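You operate a simulated robot arm through the tools that you are given. There is no shell and no other tool. Be economical: measure what you need, move in short steps, check, and stop when the job is done.

Carry out the task below with a simulated robot arm. There is one attempt and no reset: what you move stays moved.

Task
Finish winding the blue bobbin at HIGH tension, then press END.
Fine: tension slider to HIGH and roller arm on, winder slider till FULL and left home, arm away again after END. Leave the knob; move no bobbin.
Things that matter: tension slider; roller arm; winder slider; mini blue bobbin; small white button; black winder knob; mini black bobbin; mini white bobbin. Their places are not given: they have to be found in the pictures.

It is judged by the outcome, as a careful person would: the job done as asked, and still so three seconds after it is handed in. It fails if anything else is knocked over, pushed out of place, dropped, spilled or broken.

Robot
A 6-joint arm with a two-finger parallel gripper, fixed in place. Base frame: the origin is at the foot of the arm, x ahead of it, y to its left, z up; the work surface is at about z = 760. Units: mm, rad, N and s.
With the tool pointing down near the work surface it reaches from about 260 to 680 mm from the base axis. Its first joint turns from -1.152 to 1.152 rad. Payload 2.9 kg.
Tool frame: the origin (TCP) lies between the finger pads and is the grasp point; the fingertips stand 30 mm ahead of it; z points along the fingers, y is the line along which they close. Largest opening 110 mm; finger width 20, thickness 10; the body of the gripper, 48 by 112 mm, starts 55 mm behind the TCP.
Orientation is that of the tool frame in the base frame, as a unit quaternion [w, x, y, z]. With the fingers straight down and closing along the base's y, the tool's x points along the base's -x, its y along +y and its z along -z.

Tools
- The arm moves only by the tool arm_command. Its argument "rows" is a list of rows, each a list of 7 numbers: the shift along the tool's x, y, z in mm, then the turn, a rotation vector about the tool's x, y, z in rad, then the closure, from 0 (fully open) to 1 (shut). In form: [[x, y, z, wx, wy, wz, gripper], ...]. A call has 1 to 8 rows; each row shifts and turns the commanded pose from where the row before left it, along the tool's axes as they then stand. Rows are played at 5 a second. More than 50 mm and 0.15 rad between two rows, or a gripper value outside its range, and nothing of the call is played. Where a pose cannot be reached the arm comes as near as it can. A force on the tool above 50 N (or 10 N above the force at the start of the call, whichever is more), or a blocked arm, ends the call early, and 0.2 s more pass. Each finger travels about 108 mm/s and halts on what it meets, pressing with about 35 N; the grip force reading is that of the motor and also rises with nothing between the fingers. The clock runs only during rows and for 0.2 s after the last one: add rows that do not move to give the fingers time. It gives the time, the measured TCP pose, the force on the tool (base axes), the opening and the grip force at its end, in the units of the frame above (readings bear some noise), and new pictures: "views" is both (left out), scene, wrist or none.
- Cameras (640 x 400 px; columns grow to the right, rows downward): "scene" is fixed at [84.5, 441.2, 1382.6]; the picture's right is [-0.67, -0.74, 0.00], its down [-0.44, 0.40, -0.80] and it looks along [0.59, -0.54, -0.60] (base axes); focal length 313 px, centre (320, 200). "wrist" rides on the gripper at [-36, 0, -57] in the tool frame; the picture's right is [0.00, -1.00, 0.00], its down [0.97, 0.00, -0.24] and it looks along [0.24, 0.00, 0.97] (tool axes); focal length 218 px, centre (320, 200).
- locate(camera, pixels): for up to 12 pixels [column, row] of the newest picture of that camera ("zoom" is the newest enlarged one), the place [x, y, z] in the base frame of the surface seen there, good to about 3 mm. No time passes.
- close_up(camera, box): a new picture of the part [left, top, right, bottom] of that camera's present view, enlarged. No time passes.
- hand_in(): hands the job in; it is judged then, once.

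Go step by step. Measure first, check grasps and placings, and put right what went wrong. The budget is 80 turns and 150 pictures, counting those below and the enlarged ones. Unless the task says otherwise, let go and move clear before handing in, and close with one line.

The tools are called after ">>>" as name(argument=value, ...) on one line, values as JSON. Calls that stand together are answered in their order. arm_command: Moves the arm, as the interface text tells. Its arguments: {"type":"object","properties":{"rows":{"type":"array","items":{"type":"array","items":{"type":"number"}}},"views":{"type":"string","enum":["both","scene","wrist","none"]}},"required":["rows"]} The other tools are called the same way: locate (camera, pixels) gives the place of the surface under pixels of a picture; close_up (camera, box) takes an enlarged picture of a part of a camera's view; hand_in () hands the job in.

At the start:

```text
time_s: 0.0
eef_pos: [375.2, -81.4, 1089.9]
ee_rot: [0.0, 0.001, 1.0, 0.001]
ft_force: [0.3, 0.1, 0.7]
gripper_width: 110.0
finger_force: 0.1
```

scene: 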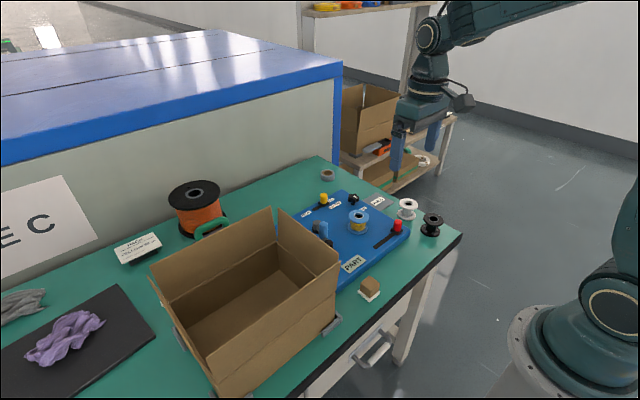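
wrist: 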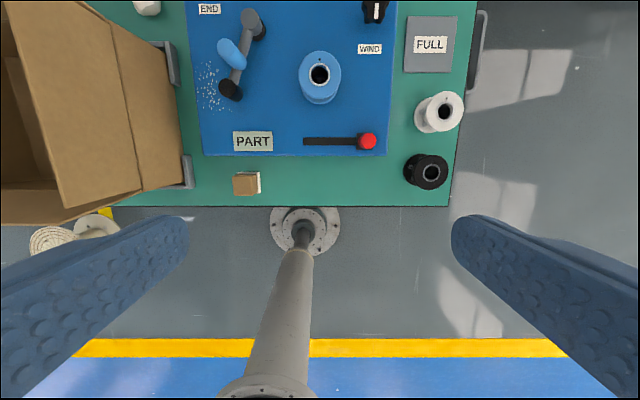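

The wrist picture shows the blue panel with the roller arm (about 240,55), the blue bobbin (320,75), a red slider (367,141) and a knob (375,10). I'll enlarge the scene view and the wrist view.

>>> close_up(camera="scene", box=[280, 160, 460, 300])

>>> close_up(camera="wrist", box=[180, 0, 480, 200])

```text
2.86 times, centred on (370, 230) of scene
```

zoom: 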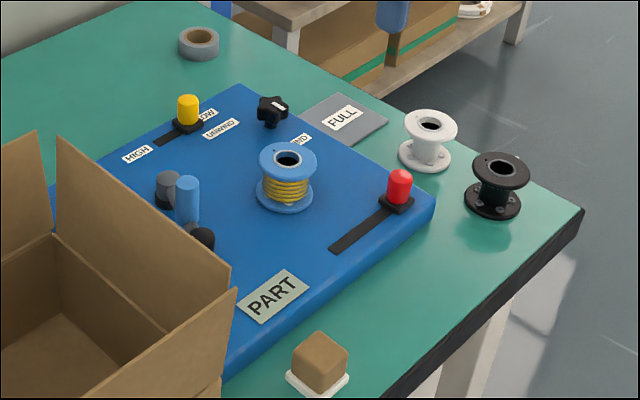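

```text
2.00 times, centred on (330, 100) of wrist
```

zoom: 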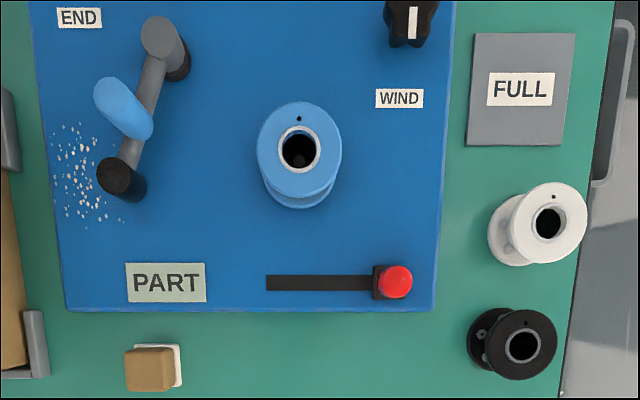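

I haven't found END's button or a clear view of the tension slider yet. I'll move forward, away from the base and keeping height, to look at the far part of the panel.

>>> arm_command(rows=[[-40, 0, 0, 0, 0, 0, 0], [-40, 0, 0, 0, 0, 0, 0], [-40, 0, 0, 0, 0, 0, 0], [-40, 0, 0, 0, 0, 0, 0], [0, 0, 0, 0, 0, 0, 0]])

```text
time_s: 1.2
eef_pos: [535.3, -80.6, 1088.7]
ee_rot: [0.0, 0.0, 1.0, 0.001]
ft_force: [0.2, -0.6, 0.8]
gripper_width: 110.0
finger_force: 0.1
```

scene: 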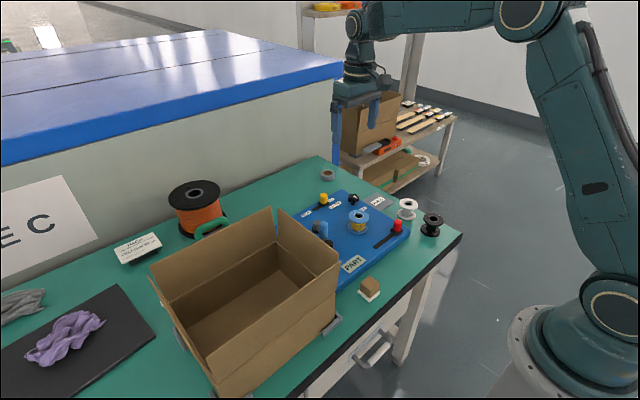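
wrist: 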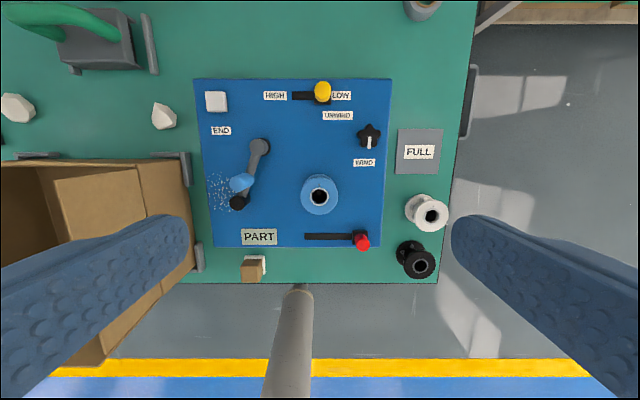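

>>> close_up(camera="wrist", box=[190, 70, 450, 270])

>>> locate(camera="wrist", pixels=[[216, 100], [323, 90], [296, 96], [332, 99], [260, 146], [240, 184], [238, 202], [319, 196], [363, 243], [308, 237], [350, 237], [368, 133]])

>>> locate(camera="scene", pixels=[[324, 196], [323, 229], [397, 223], [358, 212], [329, 240], [316, 225]])

```text
2.00 times, centred on (320, 170) of wrist
```

zoom: 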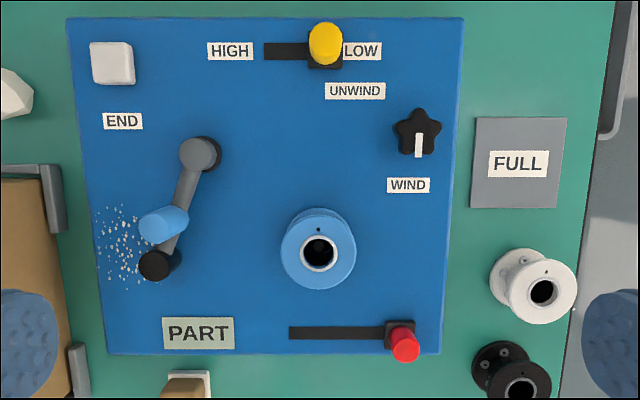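

```text
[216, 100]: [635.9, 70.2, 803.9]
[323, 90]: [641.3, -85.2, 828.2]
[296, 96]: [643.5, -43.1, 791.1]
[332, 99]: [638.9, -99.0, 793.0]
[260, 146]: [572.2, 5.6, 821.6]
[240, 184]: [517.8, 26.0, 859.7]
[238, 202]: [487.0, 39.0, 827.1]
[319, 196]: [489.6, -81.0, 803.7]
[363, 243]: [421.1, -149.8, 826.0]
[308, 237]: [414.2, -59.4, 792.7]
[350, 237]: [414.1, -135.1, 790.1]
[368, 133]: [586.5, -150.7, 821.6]
```

```text
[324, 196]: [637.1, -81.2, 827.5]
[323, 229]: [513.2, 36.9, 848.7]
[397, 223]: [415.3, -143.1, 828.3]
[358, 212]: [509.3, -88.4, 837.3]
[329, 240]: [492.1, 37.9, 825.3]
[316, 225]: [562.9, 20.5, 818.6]
```

The END button is at about (636,70), top z≈804, and the knob already points to WIND. The yellow tension cap is at about (640,-83) with HIGH toward +y. I'll go above the tension slider with the fingers part open.

>>> arm_command(rows=[[-50, 0, 0, 0, 0, 0, 0.5], [-50, 0, 0, 0, 0, 0, 0.5], [-4, -2, 45, 0, 0, 0, 0.5], [0, 0, 50, 0, 0, 0, 0.5], [0, 0, 50, 0, 0, 0, 0.5], [0, 0, 35, 0, 0, 0, 0.5], [0, 0, 0, 0, 0, 0, 0.5]])

```text
time_s: 2.8
eef_pos: [640.1, -79.6, 909.2]
ee_rot: [0.0, 0.001, 1.0, 0.0]
ft_force: [-0.5, 0.2, 0.5]
gripper_width: 55.1
finger_force: 0.1
```

scene: 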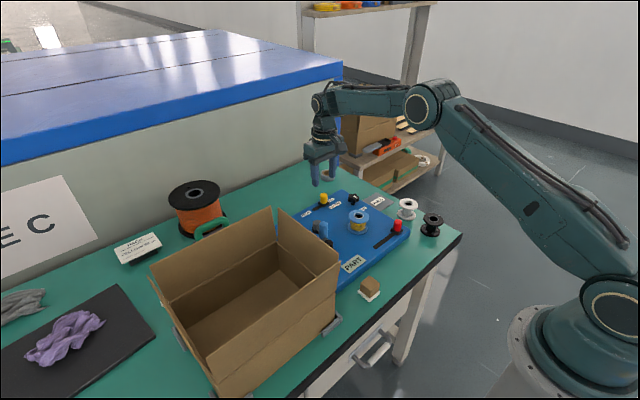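
wrist: 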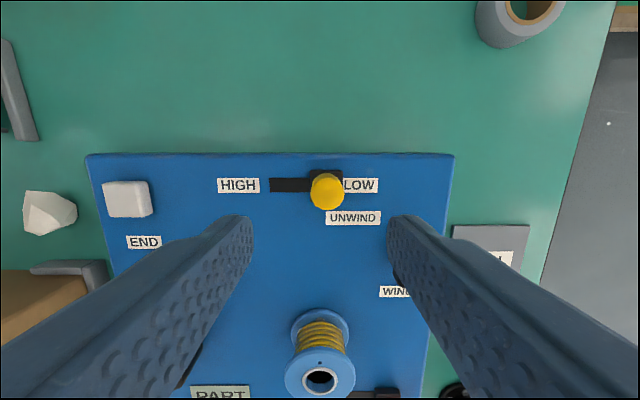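

>>> locate(camera="wrist", pixels=[[327, 190], [311, 192], [344, 192], [272, 186], [326, 173], [126, 198], [327, 206]])

```text
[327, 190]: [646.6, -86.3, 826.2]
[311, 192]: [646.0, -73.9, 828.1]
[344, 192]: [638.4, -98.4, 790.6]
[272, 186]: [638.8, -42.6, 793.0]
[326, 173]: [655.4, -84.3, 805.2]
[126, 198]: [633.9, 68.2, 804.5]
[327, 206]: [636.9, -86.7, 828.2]
```

The cap centre is about (643,-86), top 828, and the slot's HIGH end is at y≈-42. I'll centre on it, descend and close.

>>> arm_command(rows=[[-3, -6, 30, 0, 0, 0, 0.5], [0, 0, 30, 0, 0, 0, 0.5], [0, 0, 14, 0, 0, 0, 0.5], [0, 0, 0, 0, 0, 0, 0.85], [0, 0, 0, 0, 0, 0, 0.85], [0, 0, 0, 0, 0, 0, 0.85]])

```text
time_s: 4.2
eef_pos: [641.4, -85.6, 836.9]
ee_rot: [0.0, -0.003, 1.0, 0.001]
ft_force: [-0.8, 23.2, -2.1]
gripper_width: 22.7
finger_force: 45.3
```

scene: 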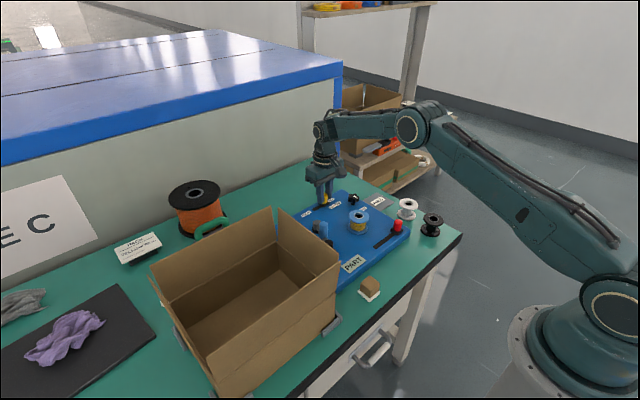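
wrist: 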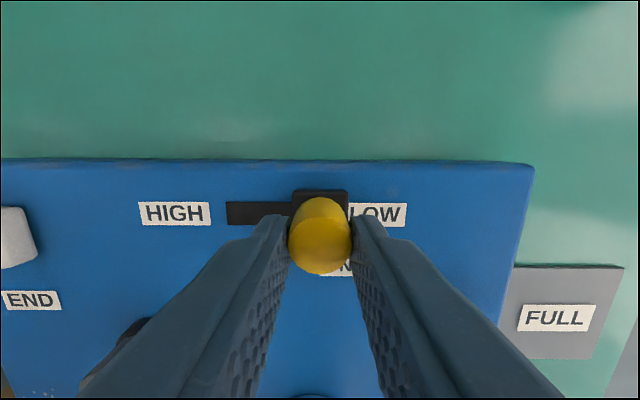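

Gripped the cap (opening 22.7). I'll slide it toward HIGH in small steps; the 23 N side load should fall off as it moves.

>>> arm_command(rows=[[0, 8, 0, 0, 0, 0, 0.85], [0, 8, 0, 0, 0, 0, 0.85], [0, 8, 0, 0, 0, 0, 0.85], [0, 6, 0, 0, 0, 0, 0.85], [0, 0, 0, 0, 0, 0, 0.85]], views="wrist")

```text
time_s: 5.4
eef_pos: [642.2, -57.6, 836.9]
ee_rot: [-0.001, 0.0, 1.0, 0.0]
ft_force: [-3.0, -0.2, -1.9]
gripper_width: 22.4
finger_force: 44.9
```

wrist: 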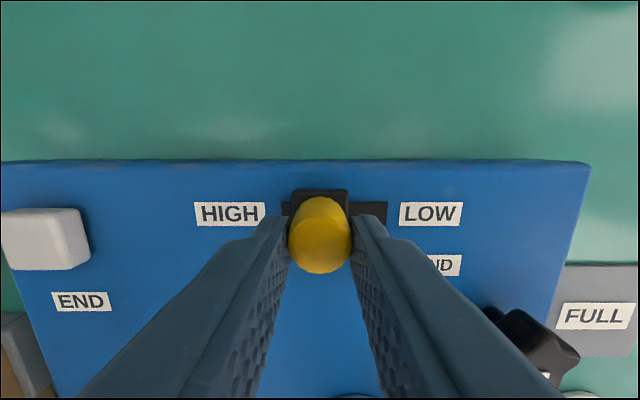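

It slides freely. About 5 mm of slot is still visible left of the carriage (281–292, row 208), so I'll push on to the stop.

>>> arm_command(rows=[[0, 3, 0, 0, 0, 0, 0.85], [0, 3, 0, 0, 0, 0, 0.85], [0, 2, 0, 0, 0, 0, 0.85], [0, 0, 0, 0, 0, 0, 0.85]], views="wrist")

```text
time_s: 6.4
eef_pos: [641.9, -50.5, 835.8]
ee_rot: [-0.001, 0.0, 1.0, 0.001]
ft_force: [-4.0, -1.9, -2.1]
gripper_width: 22.3
finger_force: 45.0
```

wrist: 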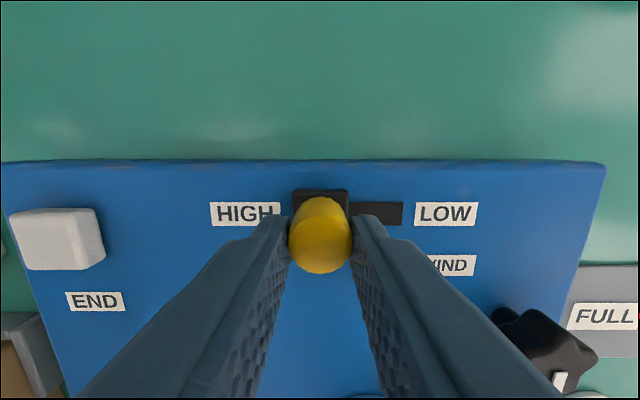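

>>> arm_command(rows=[[0, 2, 0, 0, 0, 0, 0.85], [0, 2, 0, 0, 0, 0, 0.85], [0, 0, 0, 0, 0, 0, 0.85]], views="wrist")

```text
time_s: 7.2
eef_pos: [640.5, -47.4, 836.4]
ee_rot: [0.0, 0.0, 1.0, -0.001]
ft_force: [-9.8, -1.6, 2.0]
gripper_width: 22.6
finger_force: 45.5
```

wrist: 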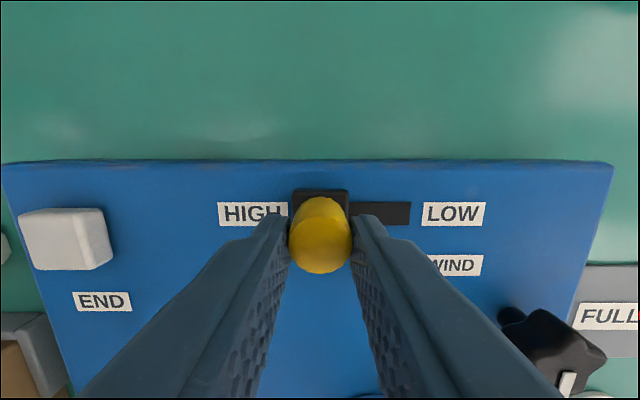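

>>> arm_command(rows=[[0, 2, 0, 0, 0, 0, 0.85], [0, 2, 0, 0, 0, 0, 0.85], [0, 2, 0, 0, 0, 0, 0.85], [0, 0, 0, 0, 0, 0, 0.85]], views="wrist")

```text
time_s: 8.2
eef_pos: [640.9, -43.6, 835.6]
ee_rot: [0.001, 0.006, 1.0, 0.0]
ft_force: [-7.8, -26.7, 0.1]
gripper_width: 22.2
finger_force: 44.4
```

wrist: 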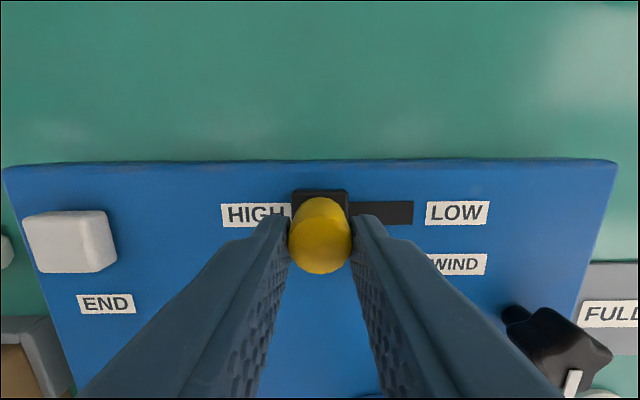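

The stop is reached (-27 N), so tension is at HIGH. Release and rise.

>>> arm_command(rows=[[0, -1.5, 0, 0, 0, 0, 0.85], [0, 0, 0, 0, 0, 0, 0.6], [0, 0, 0, 0, 0, 0, 0.6], [0, 0, 40, 0, 0, 0, 0.6]], views="none")

```text
time_s: 9.2
eef_pos: [645.3, -41.9, 820.2]
ee_rot: [0.002, -0.001, 1.0, -0.001]
ft_force: [0.1, 0.3, 7.9]
gripper_width: 43.6
finger_force: 0.2
stopped in row 4: the force on the tool passed its limit (the readings are from after the stop); the commanded pose is now the measured one
```

I got the sign wrong: +z is down, so the fingertips touched the panel and the call stopped on its force limit. I'll rise straight up and check that nothing shifted.

>>> arm_command(rows=[[0, 0, -40, 0, 0, 0, 0.6], [0, 0, -50, 0, 0, 0, 0.6], [40, 0, -50, 0, 0, 0, 0.6], [0, 0, 0, 0, 0, 0, 0.6]])

```text
refused: row 3 steps farther than a row can; nothing moved
```

>>> arm_command(rows=[[0, 0, -40, 0, 0, 0, 0.6], [0, 0, -50, 0, 0, 0, 0.6], [0, 0, -50, 0, 0, 0, 0.6], [40, 0, 0, 0, 0, 0, 0.6], [40, 0, 0, 0, 0, 0, 0.6], [0, 0, 0, 0, 0, 0, 0.6]])

```text
time_s: 10.6
eef_pos: [564.2, -43.7, 957.1]
ee_rot: [0.001, -0.001, 1.0, 0.0]
ft_force: [0.2, -0.6, -0.4]
gripper_width: 43.9
finger_force: 0.0
```

scene: 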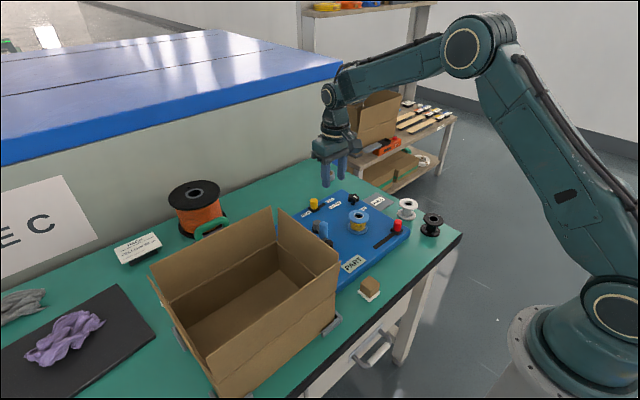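
wrist: 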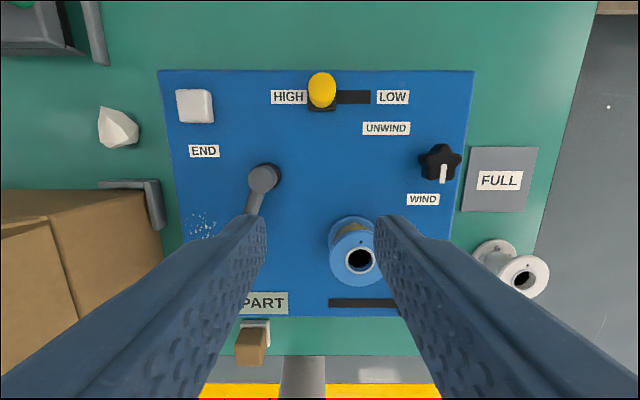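

Tension reads HIGH, and the panel is unmoved. Next I'll measure the roller arm, the bobbin and the box edge before pushing the arm.

>>> arm_command(rows=[[0, -20, -50, 0, 0, 0, 0.6], [0, -20, -40, 0, 0, 0, 0.6], [0, 0, 0, 0, 0, 0, 0.6]], views="wrist")

>>> close_up(camera="scene", box=[250, 170, 430, 290])

>>> locate(camera="scene", pixels=[[270, 208], [280, 210], [338, 256], [339, 262], [322, 223], [323, 236], [358, 214]])

```text
refused: row 1 steps farther than a row can; nothing moved
```

```text
3.33 times, centred on (340, 230) of scene
```

zoom: 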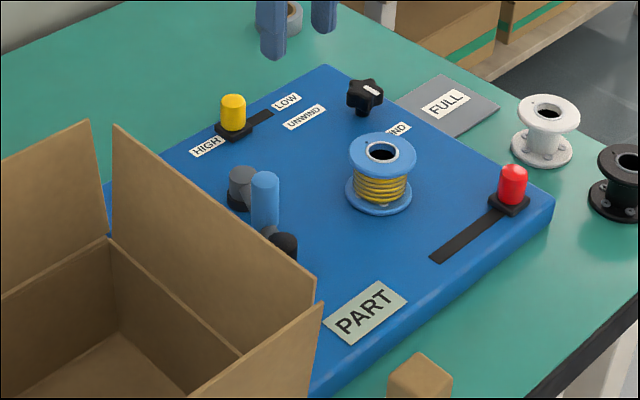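

```text
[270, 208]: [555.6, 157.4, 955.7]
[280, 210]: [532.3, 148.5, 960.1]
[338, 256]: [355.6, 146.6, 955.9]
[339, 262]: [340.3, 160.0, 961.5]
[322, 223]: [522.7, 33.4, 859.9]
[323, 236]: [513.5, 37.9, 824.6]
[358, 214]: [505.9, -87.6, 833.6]
```

The box flap edge is at y≈148, z≈960, so there's room. I'll rise for a straight look at the roller arm.

>>> arm_command(rows=[[0, 20, -40, 0, 0, 0, 0.6], [0, 20, -40, 0, 0, 0, 0.6], [0, 10, 0, 0, 0, 0, 0.7], [0, 0, 0, 0, 0, 0, 0.7]], views="wrist")

```text
time_s: 11.6
eef_pos: [563.4, 7.4, 1039.3]
ee_rot: [0.0, -0.001, 1.0, 0.0]
ft_force: [-0.8, -0.4, -0.3]
gripper_width: 32.9
finger_force: 0.0
```

wrist: 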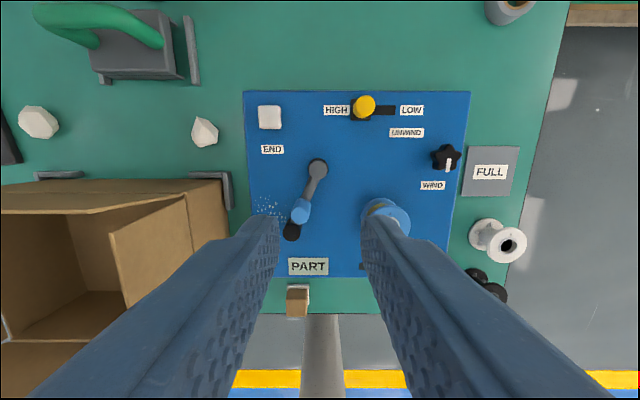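

>>> locate(camera="wrist", pixels=[[317, 168], [301, 213], [291, 233], [308, 190], [385, 211], [293, 212], [308, 210], [252, 230]])

>>> close_up(camera="wrist", box=[240, 140, 400, 260])

```text
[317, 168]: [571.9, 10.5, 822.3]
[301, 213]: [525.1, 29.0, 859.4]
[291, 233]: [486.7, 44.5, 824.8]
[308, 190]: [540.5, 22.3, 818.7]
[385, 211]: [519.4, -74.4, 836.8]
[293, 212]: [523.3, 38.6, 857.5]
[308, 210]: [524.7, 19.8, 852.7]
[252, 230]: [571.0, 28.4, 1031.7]
```

```text
3.33 times, centred on (320, 200) of wrist
```

zoom: 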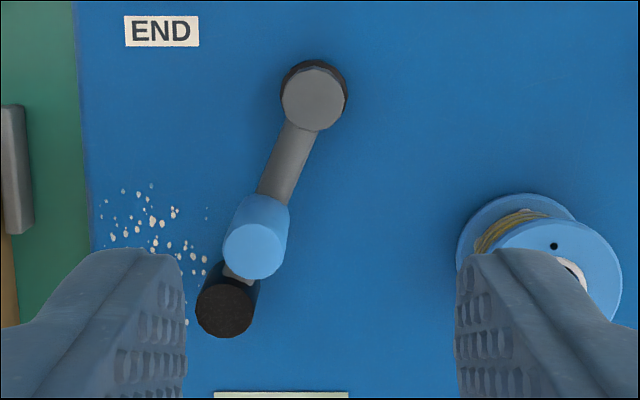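

Pivot is at (572,10.5), the handle at (523,29) with top z 860, and the roller at (487,43). I'll lower the fingers around the handle with the tips at about z 835.

>>> arm_command(rows=[[40, 0, 0, 0, 0, 0, 0.6], [0, 21.5, 40, 0, 0, 0, 0.6], [0, 0, 50, 0, 0, 0, 0.6], [0, 0, 40, 0, 0, 0, 0.6], [0, 0, 0, 0, 0, 0, 0.6]])

```text
time_s: 12.8
eef_pos: [524.4, 29.3, 908.8]
ee_rot: [0.001, -0.002, 1.0, 0.0]
ft_force: [-0.8, -0.1, 0.1]
gripper_width: 43.8
finger_force: 0.2
```

scene: 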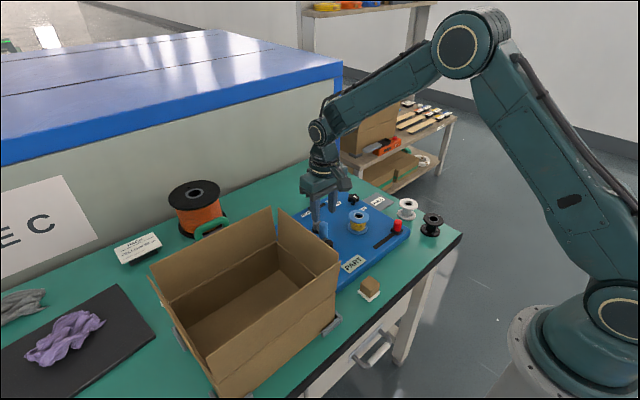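
wrist: 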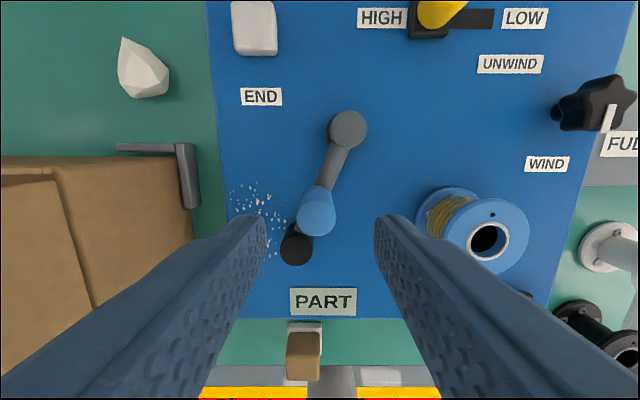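

The handle (317,215) is centred between the fingers. I'll descend 43 mm and narrow to a loose cage.

>>> arm_command(rows=[[0, 0, 25, 0, 0, 0, 0.6], [0, 0, 18, 0, 0, 0, 0.6], [0, 0, 0, 0, 0, 0, 0.74], [0, 0, 0, 0, 0, 0, 0.74]], views="wrist")

>>> locate(camera="wrist", pixels=[[318, 215], [347, 128]])

```text
time_s: 13.8
eef_pos: [524.5, 28.9, 865.2]
ee_rot: [-0.001, -0.001, 1.0, 0.0]
ft_force: [0.0, 1.0, 0.3]
gripper_width: 28.4
finger_force: 0.1
```

wrist: 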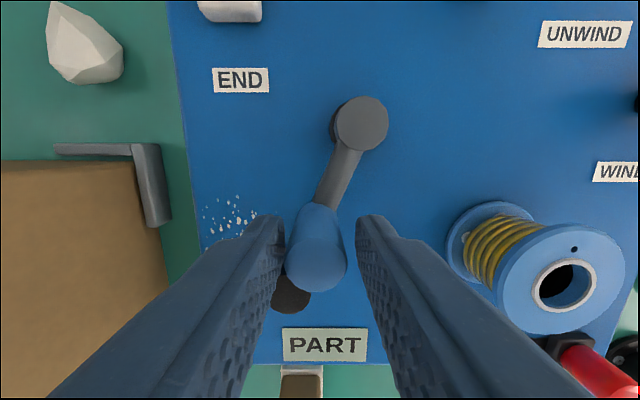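

```text
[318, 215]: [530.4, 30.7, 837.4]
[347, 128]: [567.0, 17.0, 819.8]
```

The handle sits in the cage. I'll swing it toward the bobbin along its arc, checking force at half-way.

>>> arm_command(rows=[[2, -9, 0, 0, 0, 0, 0.74], [1, -9, 0, 0, 0, 0, 0.74], [-1, -9, 0, 0, 0, 0, 0.74], [-2, -9, 0, 0, 0, 0, 0.74], [0, 0, 0, 0, 0, 0, 0.74]], views="wrist")

```text
time_s: 15.0
eef_pos: [524.1, -5.1, 864.8]
ee_rot: [0.0, -0.001, 1.0, 0.0]
ft_force: [-0.6, 0.6, -0.2]
gripper_width: 28.6
finger_force: 0.3
```

wrist: 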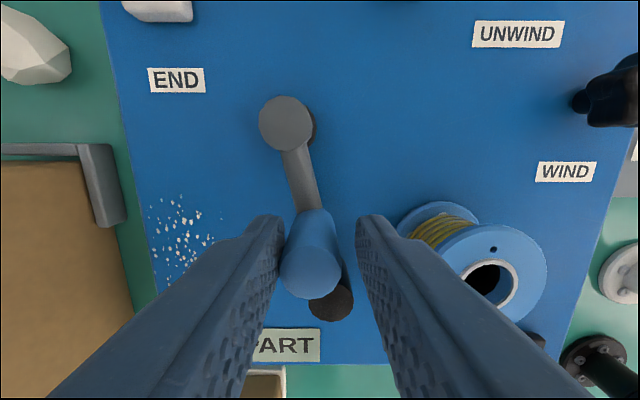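

It swings freely. Continue in small steps until it touches the bobbin.

>>> arm_command(rows=[[-2, -7, 0, 0, 0, 0, 0.74], [-3, -6, 0, 0, 0, 0, 0.74], [-3, -5, 0, 0, 0, 0, 0.74], [0, 0, 0, 0, 0, 0, 0.74]])

```text
time_s: 16.0
eef_pos: [531.5, -22.5, 865.9]
ee_rot: [0.0, -0.002, 1.0, 0.001]
ft_force: [-2.7, 7.6, 2.0]
gripper_width: 32.0
finger_force: 4.0
```

scene: 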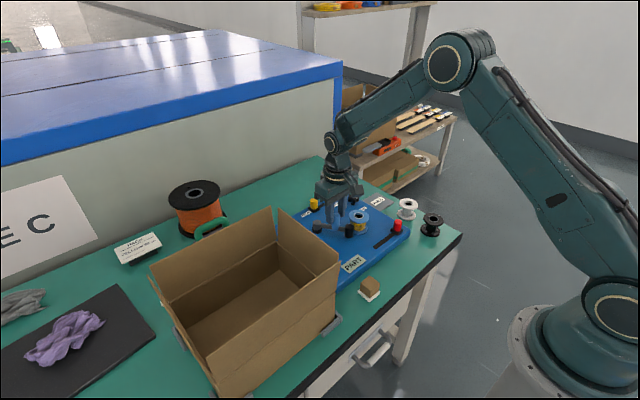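
wrist: 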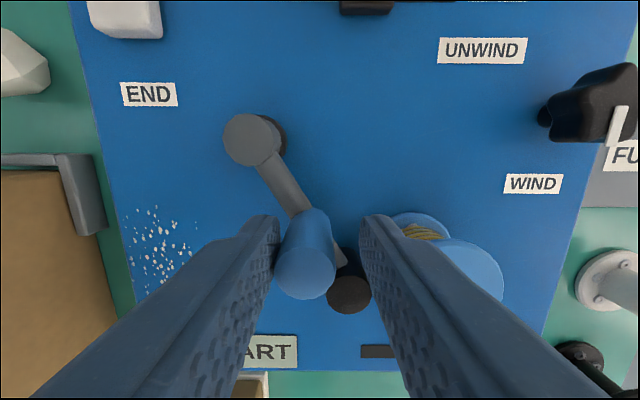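

There's 8 N of resistance now. I'll check whether the roller has reached the bobbin.

>>> close_up(camera="scene", box=[300, 185, 420, 265])

>>> close_up(camera="wrist", box=[220, 100, 520, 330])

```text
5.00 times, centred on (360, 225) of scene
```

zoom: 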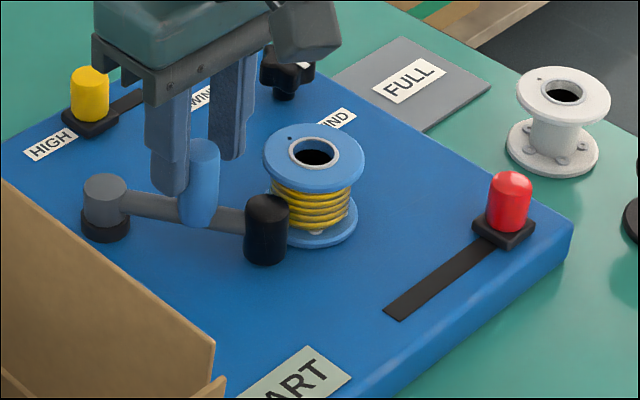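

```text
1.74 times, centred on (370, 215) of wrist
```

zoom: 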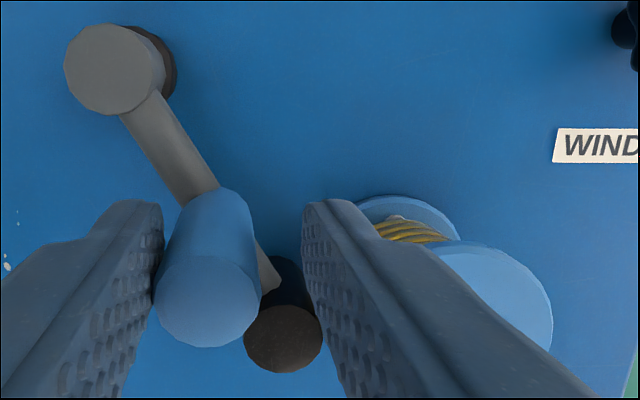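

The roller looks to be up against the spool. I'll press 2 mm more gently to confirm.

>>> arm_command(rows=[[-1, -2, 0, 0, 0, 0, 0.74], [0, 0, 0, 0, 0, 0, 0.74]], views="none")

```text
time_s: 16.6
eef_pos: [532.8, -23.5, 864.5]
ee_rot: [0.0, -0.002, 1.0, 0.0]
ft_force: [-6.4, 14.0, 1.7]
gripper_width: 35.8
finger_force: 7.0
```

That's firm contact: force rises and the fingers yield. I'll open and rise, then see whether the arm stays on.

>>> arm_command(rows=[[0, 1, 0, 0, 0, 0, 0.65], [0, 3, 0, 0, 0, 0, 0.6], [0, 0, -40, 0, 0, 0, 0.6], [0, 0, -50, 0, 0, 0, 0.6], [0, 0, -50, 0, 0, 0, 0.6], [0, 0, 0, 0, 0, 0, 0.6]])

>>> close_up(camera="scene", box=[300, 185, 420, 265])

>>> close_up(camera="wrist", box=[200, 50, 500, 250])

```text
time_s: 18.0
eef_pos: [534.6, -21.2, 1003.6]
ee_rot: [-0.001, -0.001, 1.0, 0.0]
ft_force: [-0.2, 0.1, -0.6]
gripper_width: 44.2
finger_force: 0.1
```

scene: 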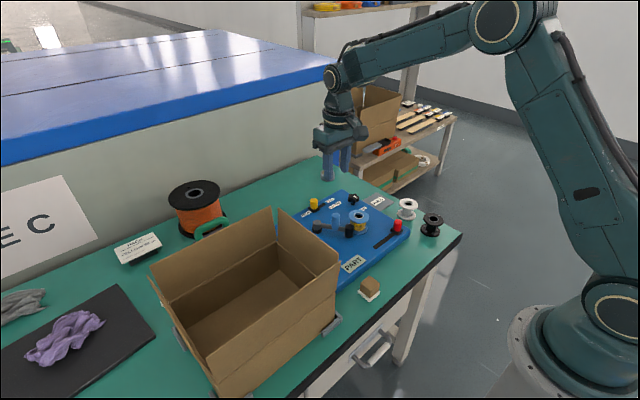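
wrist: 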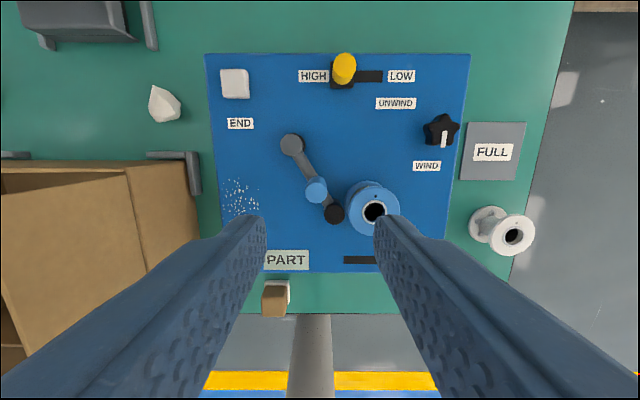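

```text
5.00 times, centred on (360, 225) of scene
```

zoom: 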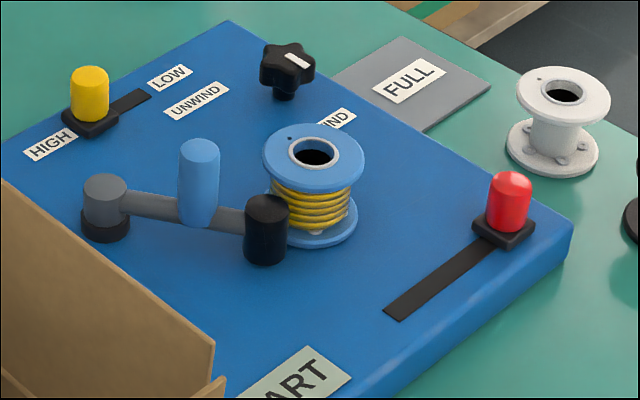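

```text
2.00 times, centred on (350, 150) of wrist
```

zoom: 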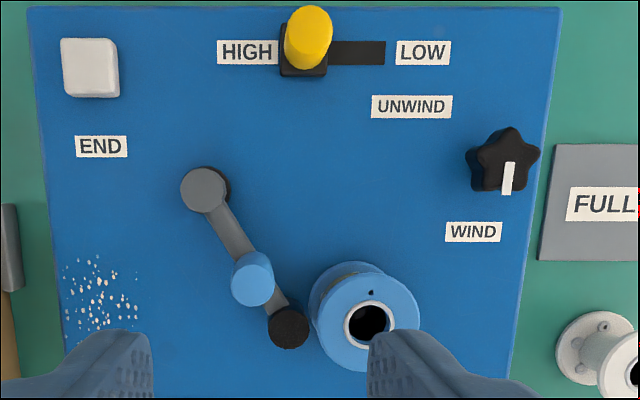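

The roller rests on the bobbin, and the bobbin is still in place. Now I'll move over the red winder slider, at about (418,-147).

>>> arm_command(rows=[[30, -35, 0, 0, 0, 0, 0.6], [30, -35, 0, 0, 0, 0, 0.6], [30, -35, 0, 0, 0, 0, 0.6], [26, -20, 0, 0, 0, 0, 0.6], [0, 0, 50, 0, 0, 0, 0.6], [0, 0, 40, 0, 0, 0, 0.6], [0, 0, 0, 0, 0, 0, 0.6]])

```text
time_s: 19.6
eef_pos: [417.8, -146.5, 914.7]
ee_rot: [0.0, 0.0, 1.0, 0.0]
ft_force: [-0.8, -0.8, 0.3]
gripper_width: 44.1
finger_force: 0.0
```

scene: 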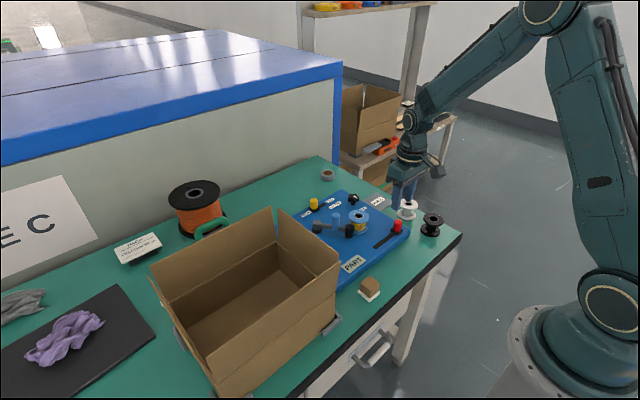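
wrist: 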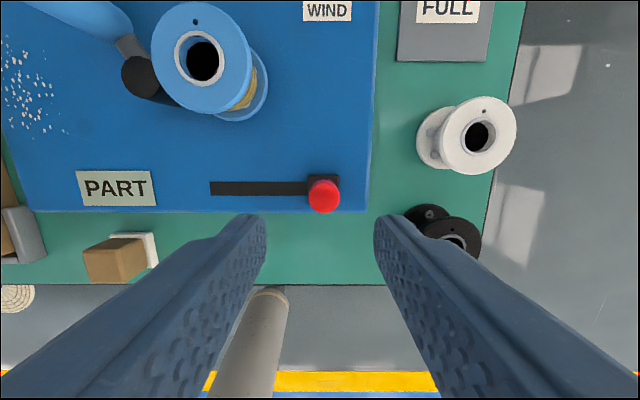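

>>> locate(camera="wrist", pixels=[[323, 195], [309, 197], [337, 197], [212, 188], [323, 212], [450, 225], [478, 236], [408, 220], [120, 260]])

```text
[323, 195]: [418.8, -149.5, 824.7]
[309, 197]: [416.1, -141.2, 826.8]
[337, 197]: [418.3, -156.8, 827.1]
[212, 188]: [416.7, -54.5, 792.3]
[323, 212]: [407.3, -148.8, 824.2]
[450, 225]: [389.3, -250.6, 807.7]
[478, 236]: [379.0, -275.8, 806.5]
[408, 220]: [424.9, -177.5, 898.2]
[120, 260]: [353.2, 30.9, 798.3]
```

Cap centre is about (416,-149), and the black bobbin is clear at y<-220. Descend and grip.

>>> arm_command(rows=[[1, -2.5, 40, 0, 0, 0, 0.6], [0, 0, 38, 0, 0, 0, 0.6], [0, 0, 0, 0, 0, 0, 0.6], [0, 0, 0, 0, 0, 0, 0.85], [0, 0, 0, 0, 0, 0, 0.85]], views="wrist")

```text
time_s: 20.8
eef_pos: [415.7, -150.3, 836.3]
ee_rot: [0.002, -0.001, 1.0, 0.0]
ft_force: [-0.2, -1.6, -4.5]
gripper_width: 22.5
finger_force: 45.1
```

wrist: 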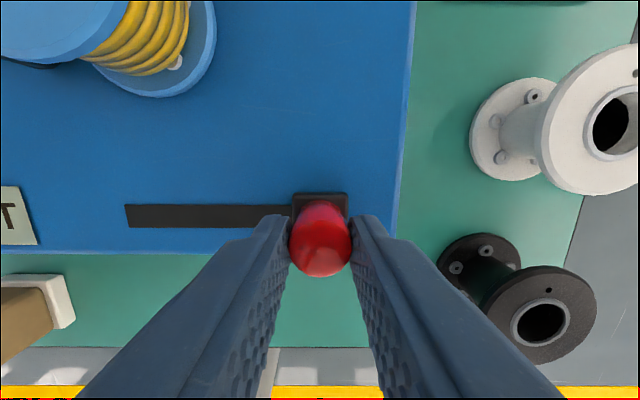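

Gripped. I'll slide it along the slot toward +y while watching the force.

>>> arm_command(rows=[[0, 8, 0, 0, 0, 0, 0.85], [0, 12, 0, 0, 0, 0, 0.85], [0, 15, 0, 0, 0, 0, 0.85], [0, 15, 0, 0, 0, 0, 0.85], [0, 12, 0, 0, 0, 0, 0.85], [0, 8, 0, 0, 0, 0, 0.85], [0, 6, 0, 0, 0, 0, 0.85], [0, 0, 0, 0, 0, 0, 0.85]])

```text
time_s: 22.6
eef_pos: [416.5, -73.3, 837.9]
ee_rot: [0.0, -0.002, 1.0, 0.001]
ft_force: [5.6, 0.5, -29.6]
gripper_width: 22.5
finger_force: 45.2
```

scene: 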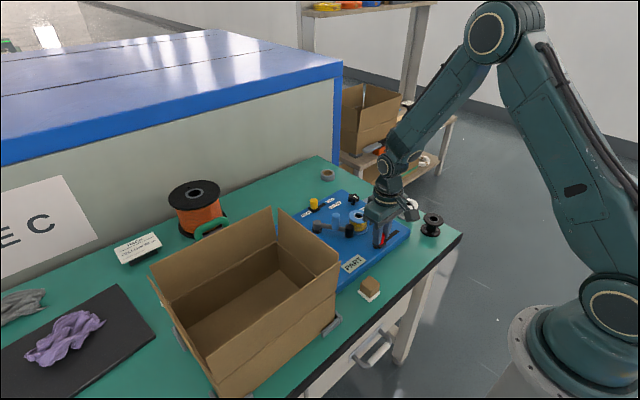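
wrist: 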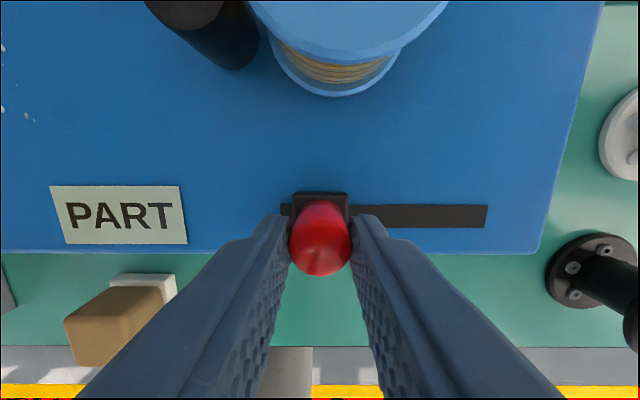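

A downward load of -30 N built up because the arm drifted 1.5 mm up. I'll correct that and continue to the stop.

>>> arm_command(rows=[[0, 3, 1.5, 0, 0, 0, 0.85], [0, 3, 0, 0, 0, 0, 0.85], [0, 3, 0, 0, 0, 0, 0.85], [0, 3, 0, 0, 0, 0, 0.85], [0, 0, 0, 0, 0, 0, 0.85]])

```text
time_s: 23.8
eef_pos: [416.3, -61.5, 837.4]
ee_rot: [0.0, -0.001, 1.0, 0.001]
ft_force: [-6.7, -1.0, 7.2]
gripper_width: 22.5
finger_force: 45.3
```

scene: 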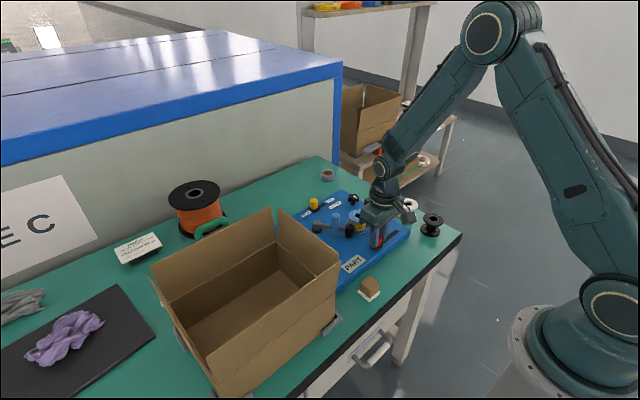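
wrist: 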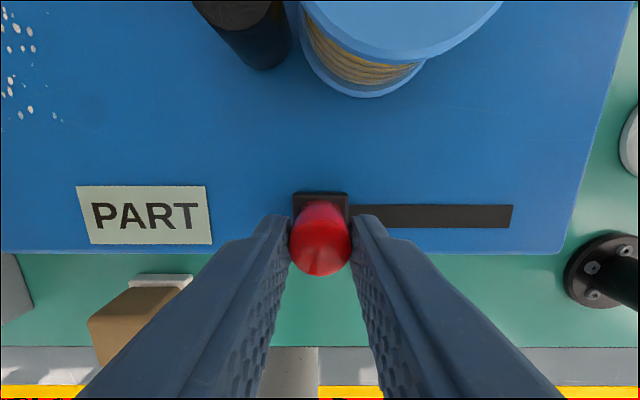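

No stop felt yet, and the display still says PART. A little further.

>>> arm_command(rows=[[0, 2, 0, 0, 0, 0, 0.85], [0, 2, 0, 0, 0, 0, 0.85], [0, 1, 0, 0, 0, 0, 0.85], [0, 0, 0, 0, 0, 0, 0.85]], views="wrist")

```text
time_s: 24.8
eef_pos: [415.8, -59.8, 837.1]
ee_rot: [0.001, 0.002, 1.0, -0.004]
ft_force: [-7.6, -26.4, 14.3]
gripper_width: 22.4
finger_force: 45.1
```

wrist: 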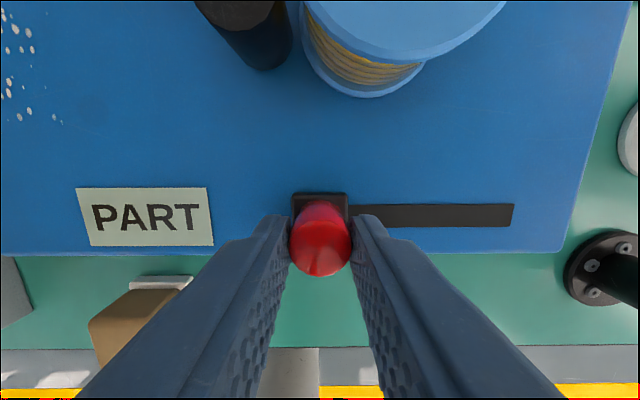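

The end stop is reached. The winding may take time or strokes, so I'll hold here a moment, backed off slightly, and watch the display.

>>> arm_command(rows=[[0, -2, 0, 0, 0, 0, 0.85], [0, 0, 0, 0, 0, 0, 0.85], [0, 0, 0, 0, 0, 0, 0.85], [0, 0, 0, 0, 0, 0, 0.85], [0, 0, 0, 0, 0, 0, 0.85], [0, 0, 0, 0, 0, 0, 0.85], [0, 0, 0, 0, 0, 0, 0.85], [0, 0, 0, 0, 0, 0, 0.85]])

>>> close_up(camera="scene", box=[300, 185, 420, 275])

```text
time_s: 26.6
eef_pos: [415.5, -60.8, 837.0]
ee_rot: [0.0, 0.001, 1.0, -0.002]
ft_force: [-4.1, -19.1, 24.0]
gripper_width: 22.6
finger_force: 44.4
```

scene: 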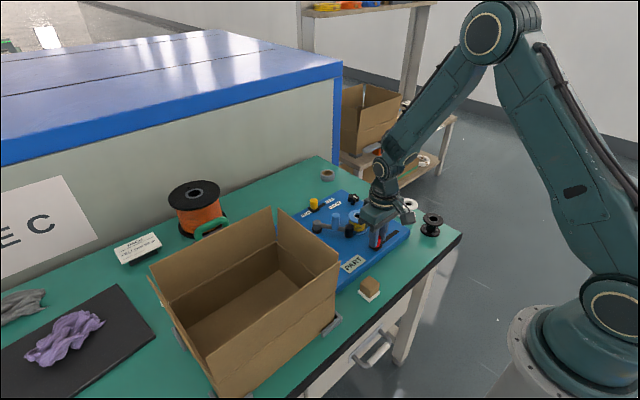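
wrist: 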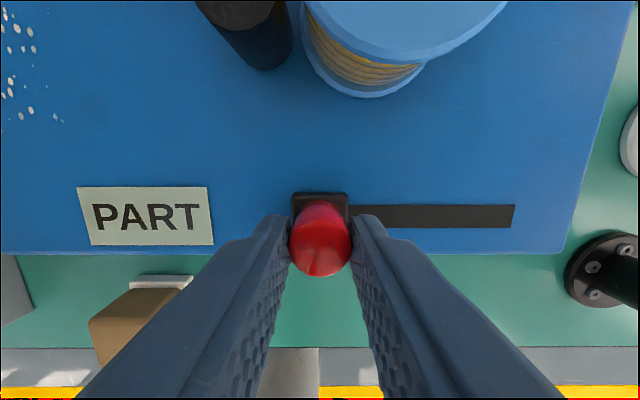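

```text
4.44 times, centred on (360, 230) of scene
```

zoom: 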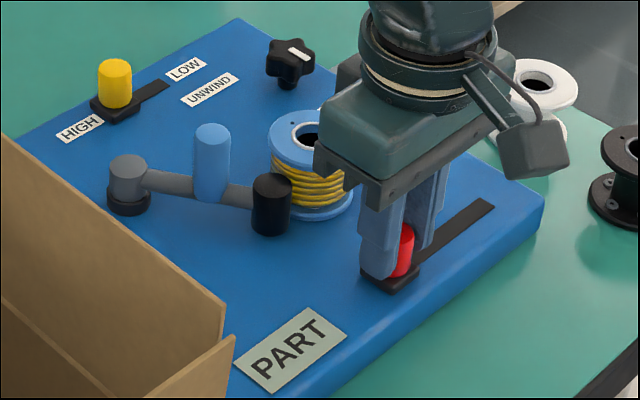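

Holding doesn't change the display, so it's a matter of strokes. I'll return the slider to home.

>>> arm_command(rows=[[0, -8, -1, 0, 0, 0, 0.85], [0, -14, 0, 0, 0, 0, 0.85], [0, -16, 0, 0, 0, 0, 0.85], [0, -16, 0, 0, 0, 0, 0.85], [0, -14, 0, 0, 0, 0, 0.85], [0, -10, 0, 0, 0, 0, 0.85], [0, -8, 0, 0, 0, 0, 0.85], [0, 0, 0, 0, 0, 0, 0.85]], views="scene")

>>> close_up(camera="scene", box=[300, 185, 420, 275])

```text
time_s: 28.4
eef_pos: [416.3, -144.8, 836.3]
ee_rot: [0.0, -0.002, 1.0, 0.0]
ft_force: [6.0, -0.1, -12.9]
gripper_width: 22.8
finger_force: 45.4
```

scene: 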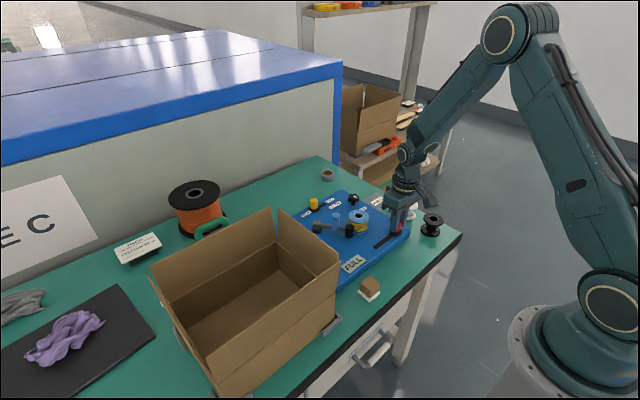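

```text
4.44 times, centred on (360, 230) of scene
```

zoom: 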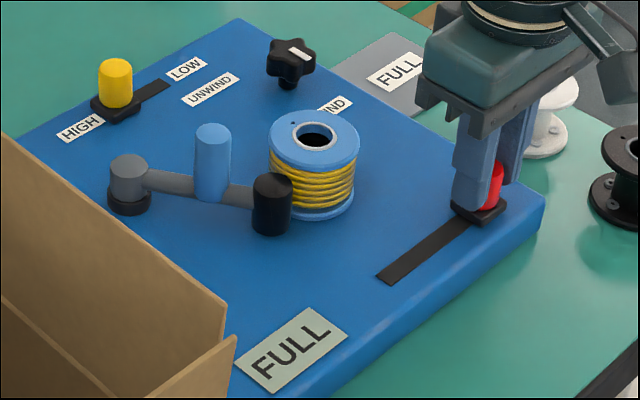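

The display now reads FULL. I'll bring the slider the last few mm to its home stop (it was at y≈-150).

>>> arm_command(rows=[[0, -2.5, 0, 0, 0, 0, 0.85], [0, -2, 0, 0, 0, 0, 0.85], [0, -1.5, 0, 0, 0, 0, 0.85], [0, 0, 0, 0, 0, 0, 0.85]], views="wrist")

```text
time_s: 29.4
eef_pos: [416.7, -150.5, 836.5]
ee_rot: [-0.001, -0.002, 1.0, 0.0]
ft_force: [-2.6, 4.6, 1.5]
gripper_width: 22.5
finger_force: 44.6
```

wrist: 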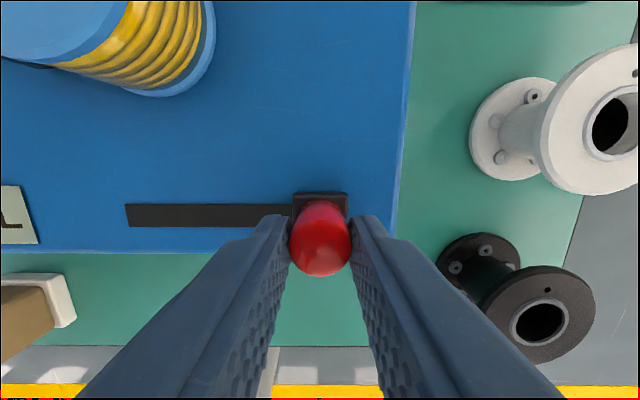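

Home, as at the start. Release, rise and close the fingers.

>>> arm_command(rows=[[0, 0, 0, 0, 0, 0, 0.65], [0, 0, 0, 0, 0, 0, 0.62], [0, 0, -40, 0, 0, 0, 0.62], [0, 0, -50, 0, 0, 0, 0.62], [0, 0, -50, 0, 0, 0, 0.8], [0, 0, 0, 0, 0, 0, 1], [0, 0, 0, 0, 0, 0, 1]], views="wrist")

>>> close_up(camera="scene", box=[300, 185, 420, 275])

```text
time_s: 31.0
eef_pos: [415.3, -150.8, 976.7]
ee_rot: [0.0, -0.001, 1.0, -0.001]
ft_force: [0.9, -0.1, -0.2]
gripper_width: 0.2
finger_force: 34.8
```

wrist: 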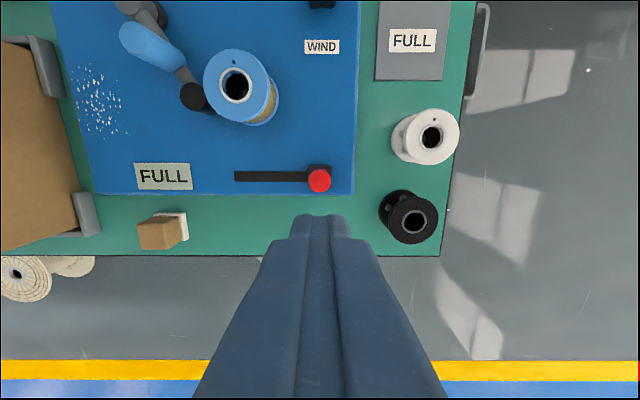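

```text
4.44 times, centred on (360, 230) of scene
```

zoom: 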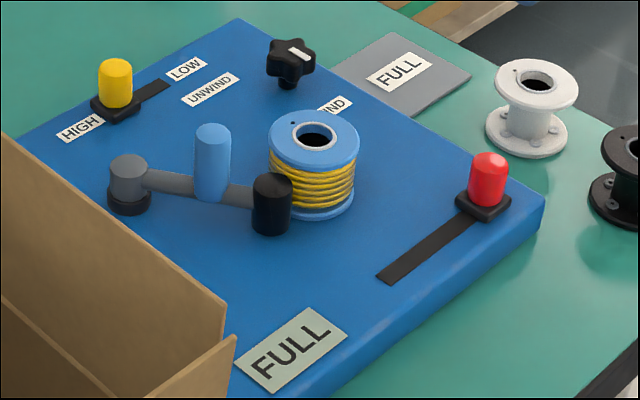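

All good: FULL shown and the slider home. Next, over to the END button at (635,69) with closed fingers.

>>> arm_command(rows=[[-31.4, 31.4, 0, 0, 0, 0, 1], [-31.4, 31.4, 0, 0, 0, 0, 1], [-31.4, 31.4, 0, 0, 0, 0, 1], [-31.4, 31.4, 0, 0, 0, 0, 1], [-31.4, 31.4, 0, 0, 0, 0, 1], [-31.4, 31.4, 0, 0, 0, 0, 1], [-31.4, 31.4, 0, 0, 0, 0, 1], [0, 0, 50, 0, 0, 0, 1]], views="wrist")

```text
time_s: 32.8
eef_pos: [637.0, 72.1, 929.4]
ee_rot: [0.0, -0.001, 1.0, 0.0]
ft_force: [0.4, -1.0, 0.2]
gripper_width: 0.0
finger_force: 35.2
```

wrist: 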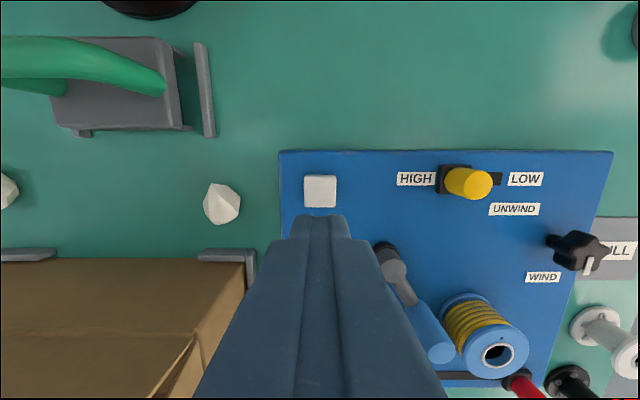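

>>> locate(camera="wrist", pixels=[[306, 191], [334, 191], [320, 178], [320, 190], [320, 204]])

```text
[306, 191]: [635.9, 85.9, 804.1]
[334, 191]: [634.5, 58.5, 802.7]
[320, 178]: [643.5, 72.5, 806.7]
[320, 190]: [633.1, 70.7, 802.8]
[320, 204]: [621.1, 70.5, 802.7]
```

Button centre is (633,72), top 804. Descend to just above it.

>>> arm_command(rows=[[4, 0, 40, 0, 0, 0, 1], [0, 0, 35, 0, 0, 0, 1], [0, 0, 14, 0, 0, 0, 1], [0, 0, 0, 0, 0, 0, 1]], views="wrist")

```text
time_s: 33.8
eef_pos: [632.6, 69.6, 839.3]
ee_rot: [-0.001, -0.001, 1.0, 0.001]
ft_force: [-0.6, -0.1, 1.2]
gripper_width: 0.0
finger_force: 35.3
```

wrist: 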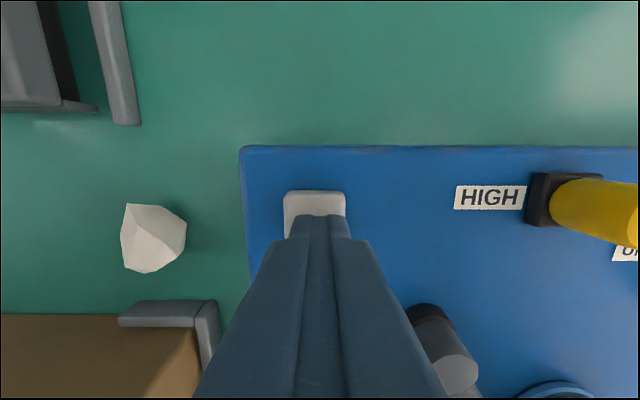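

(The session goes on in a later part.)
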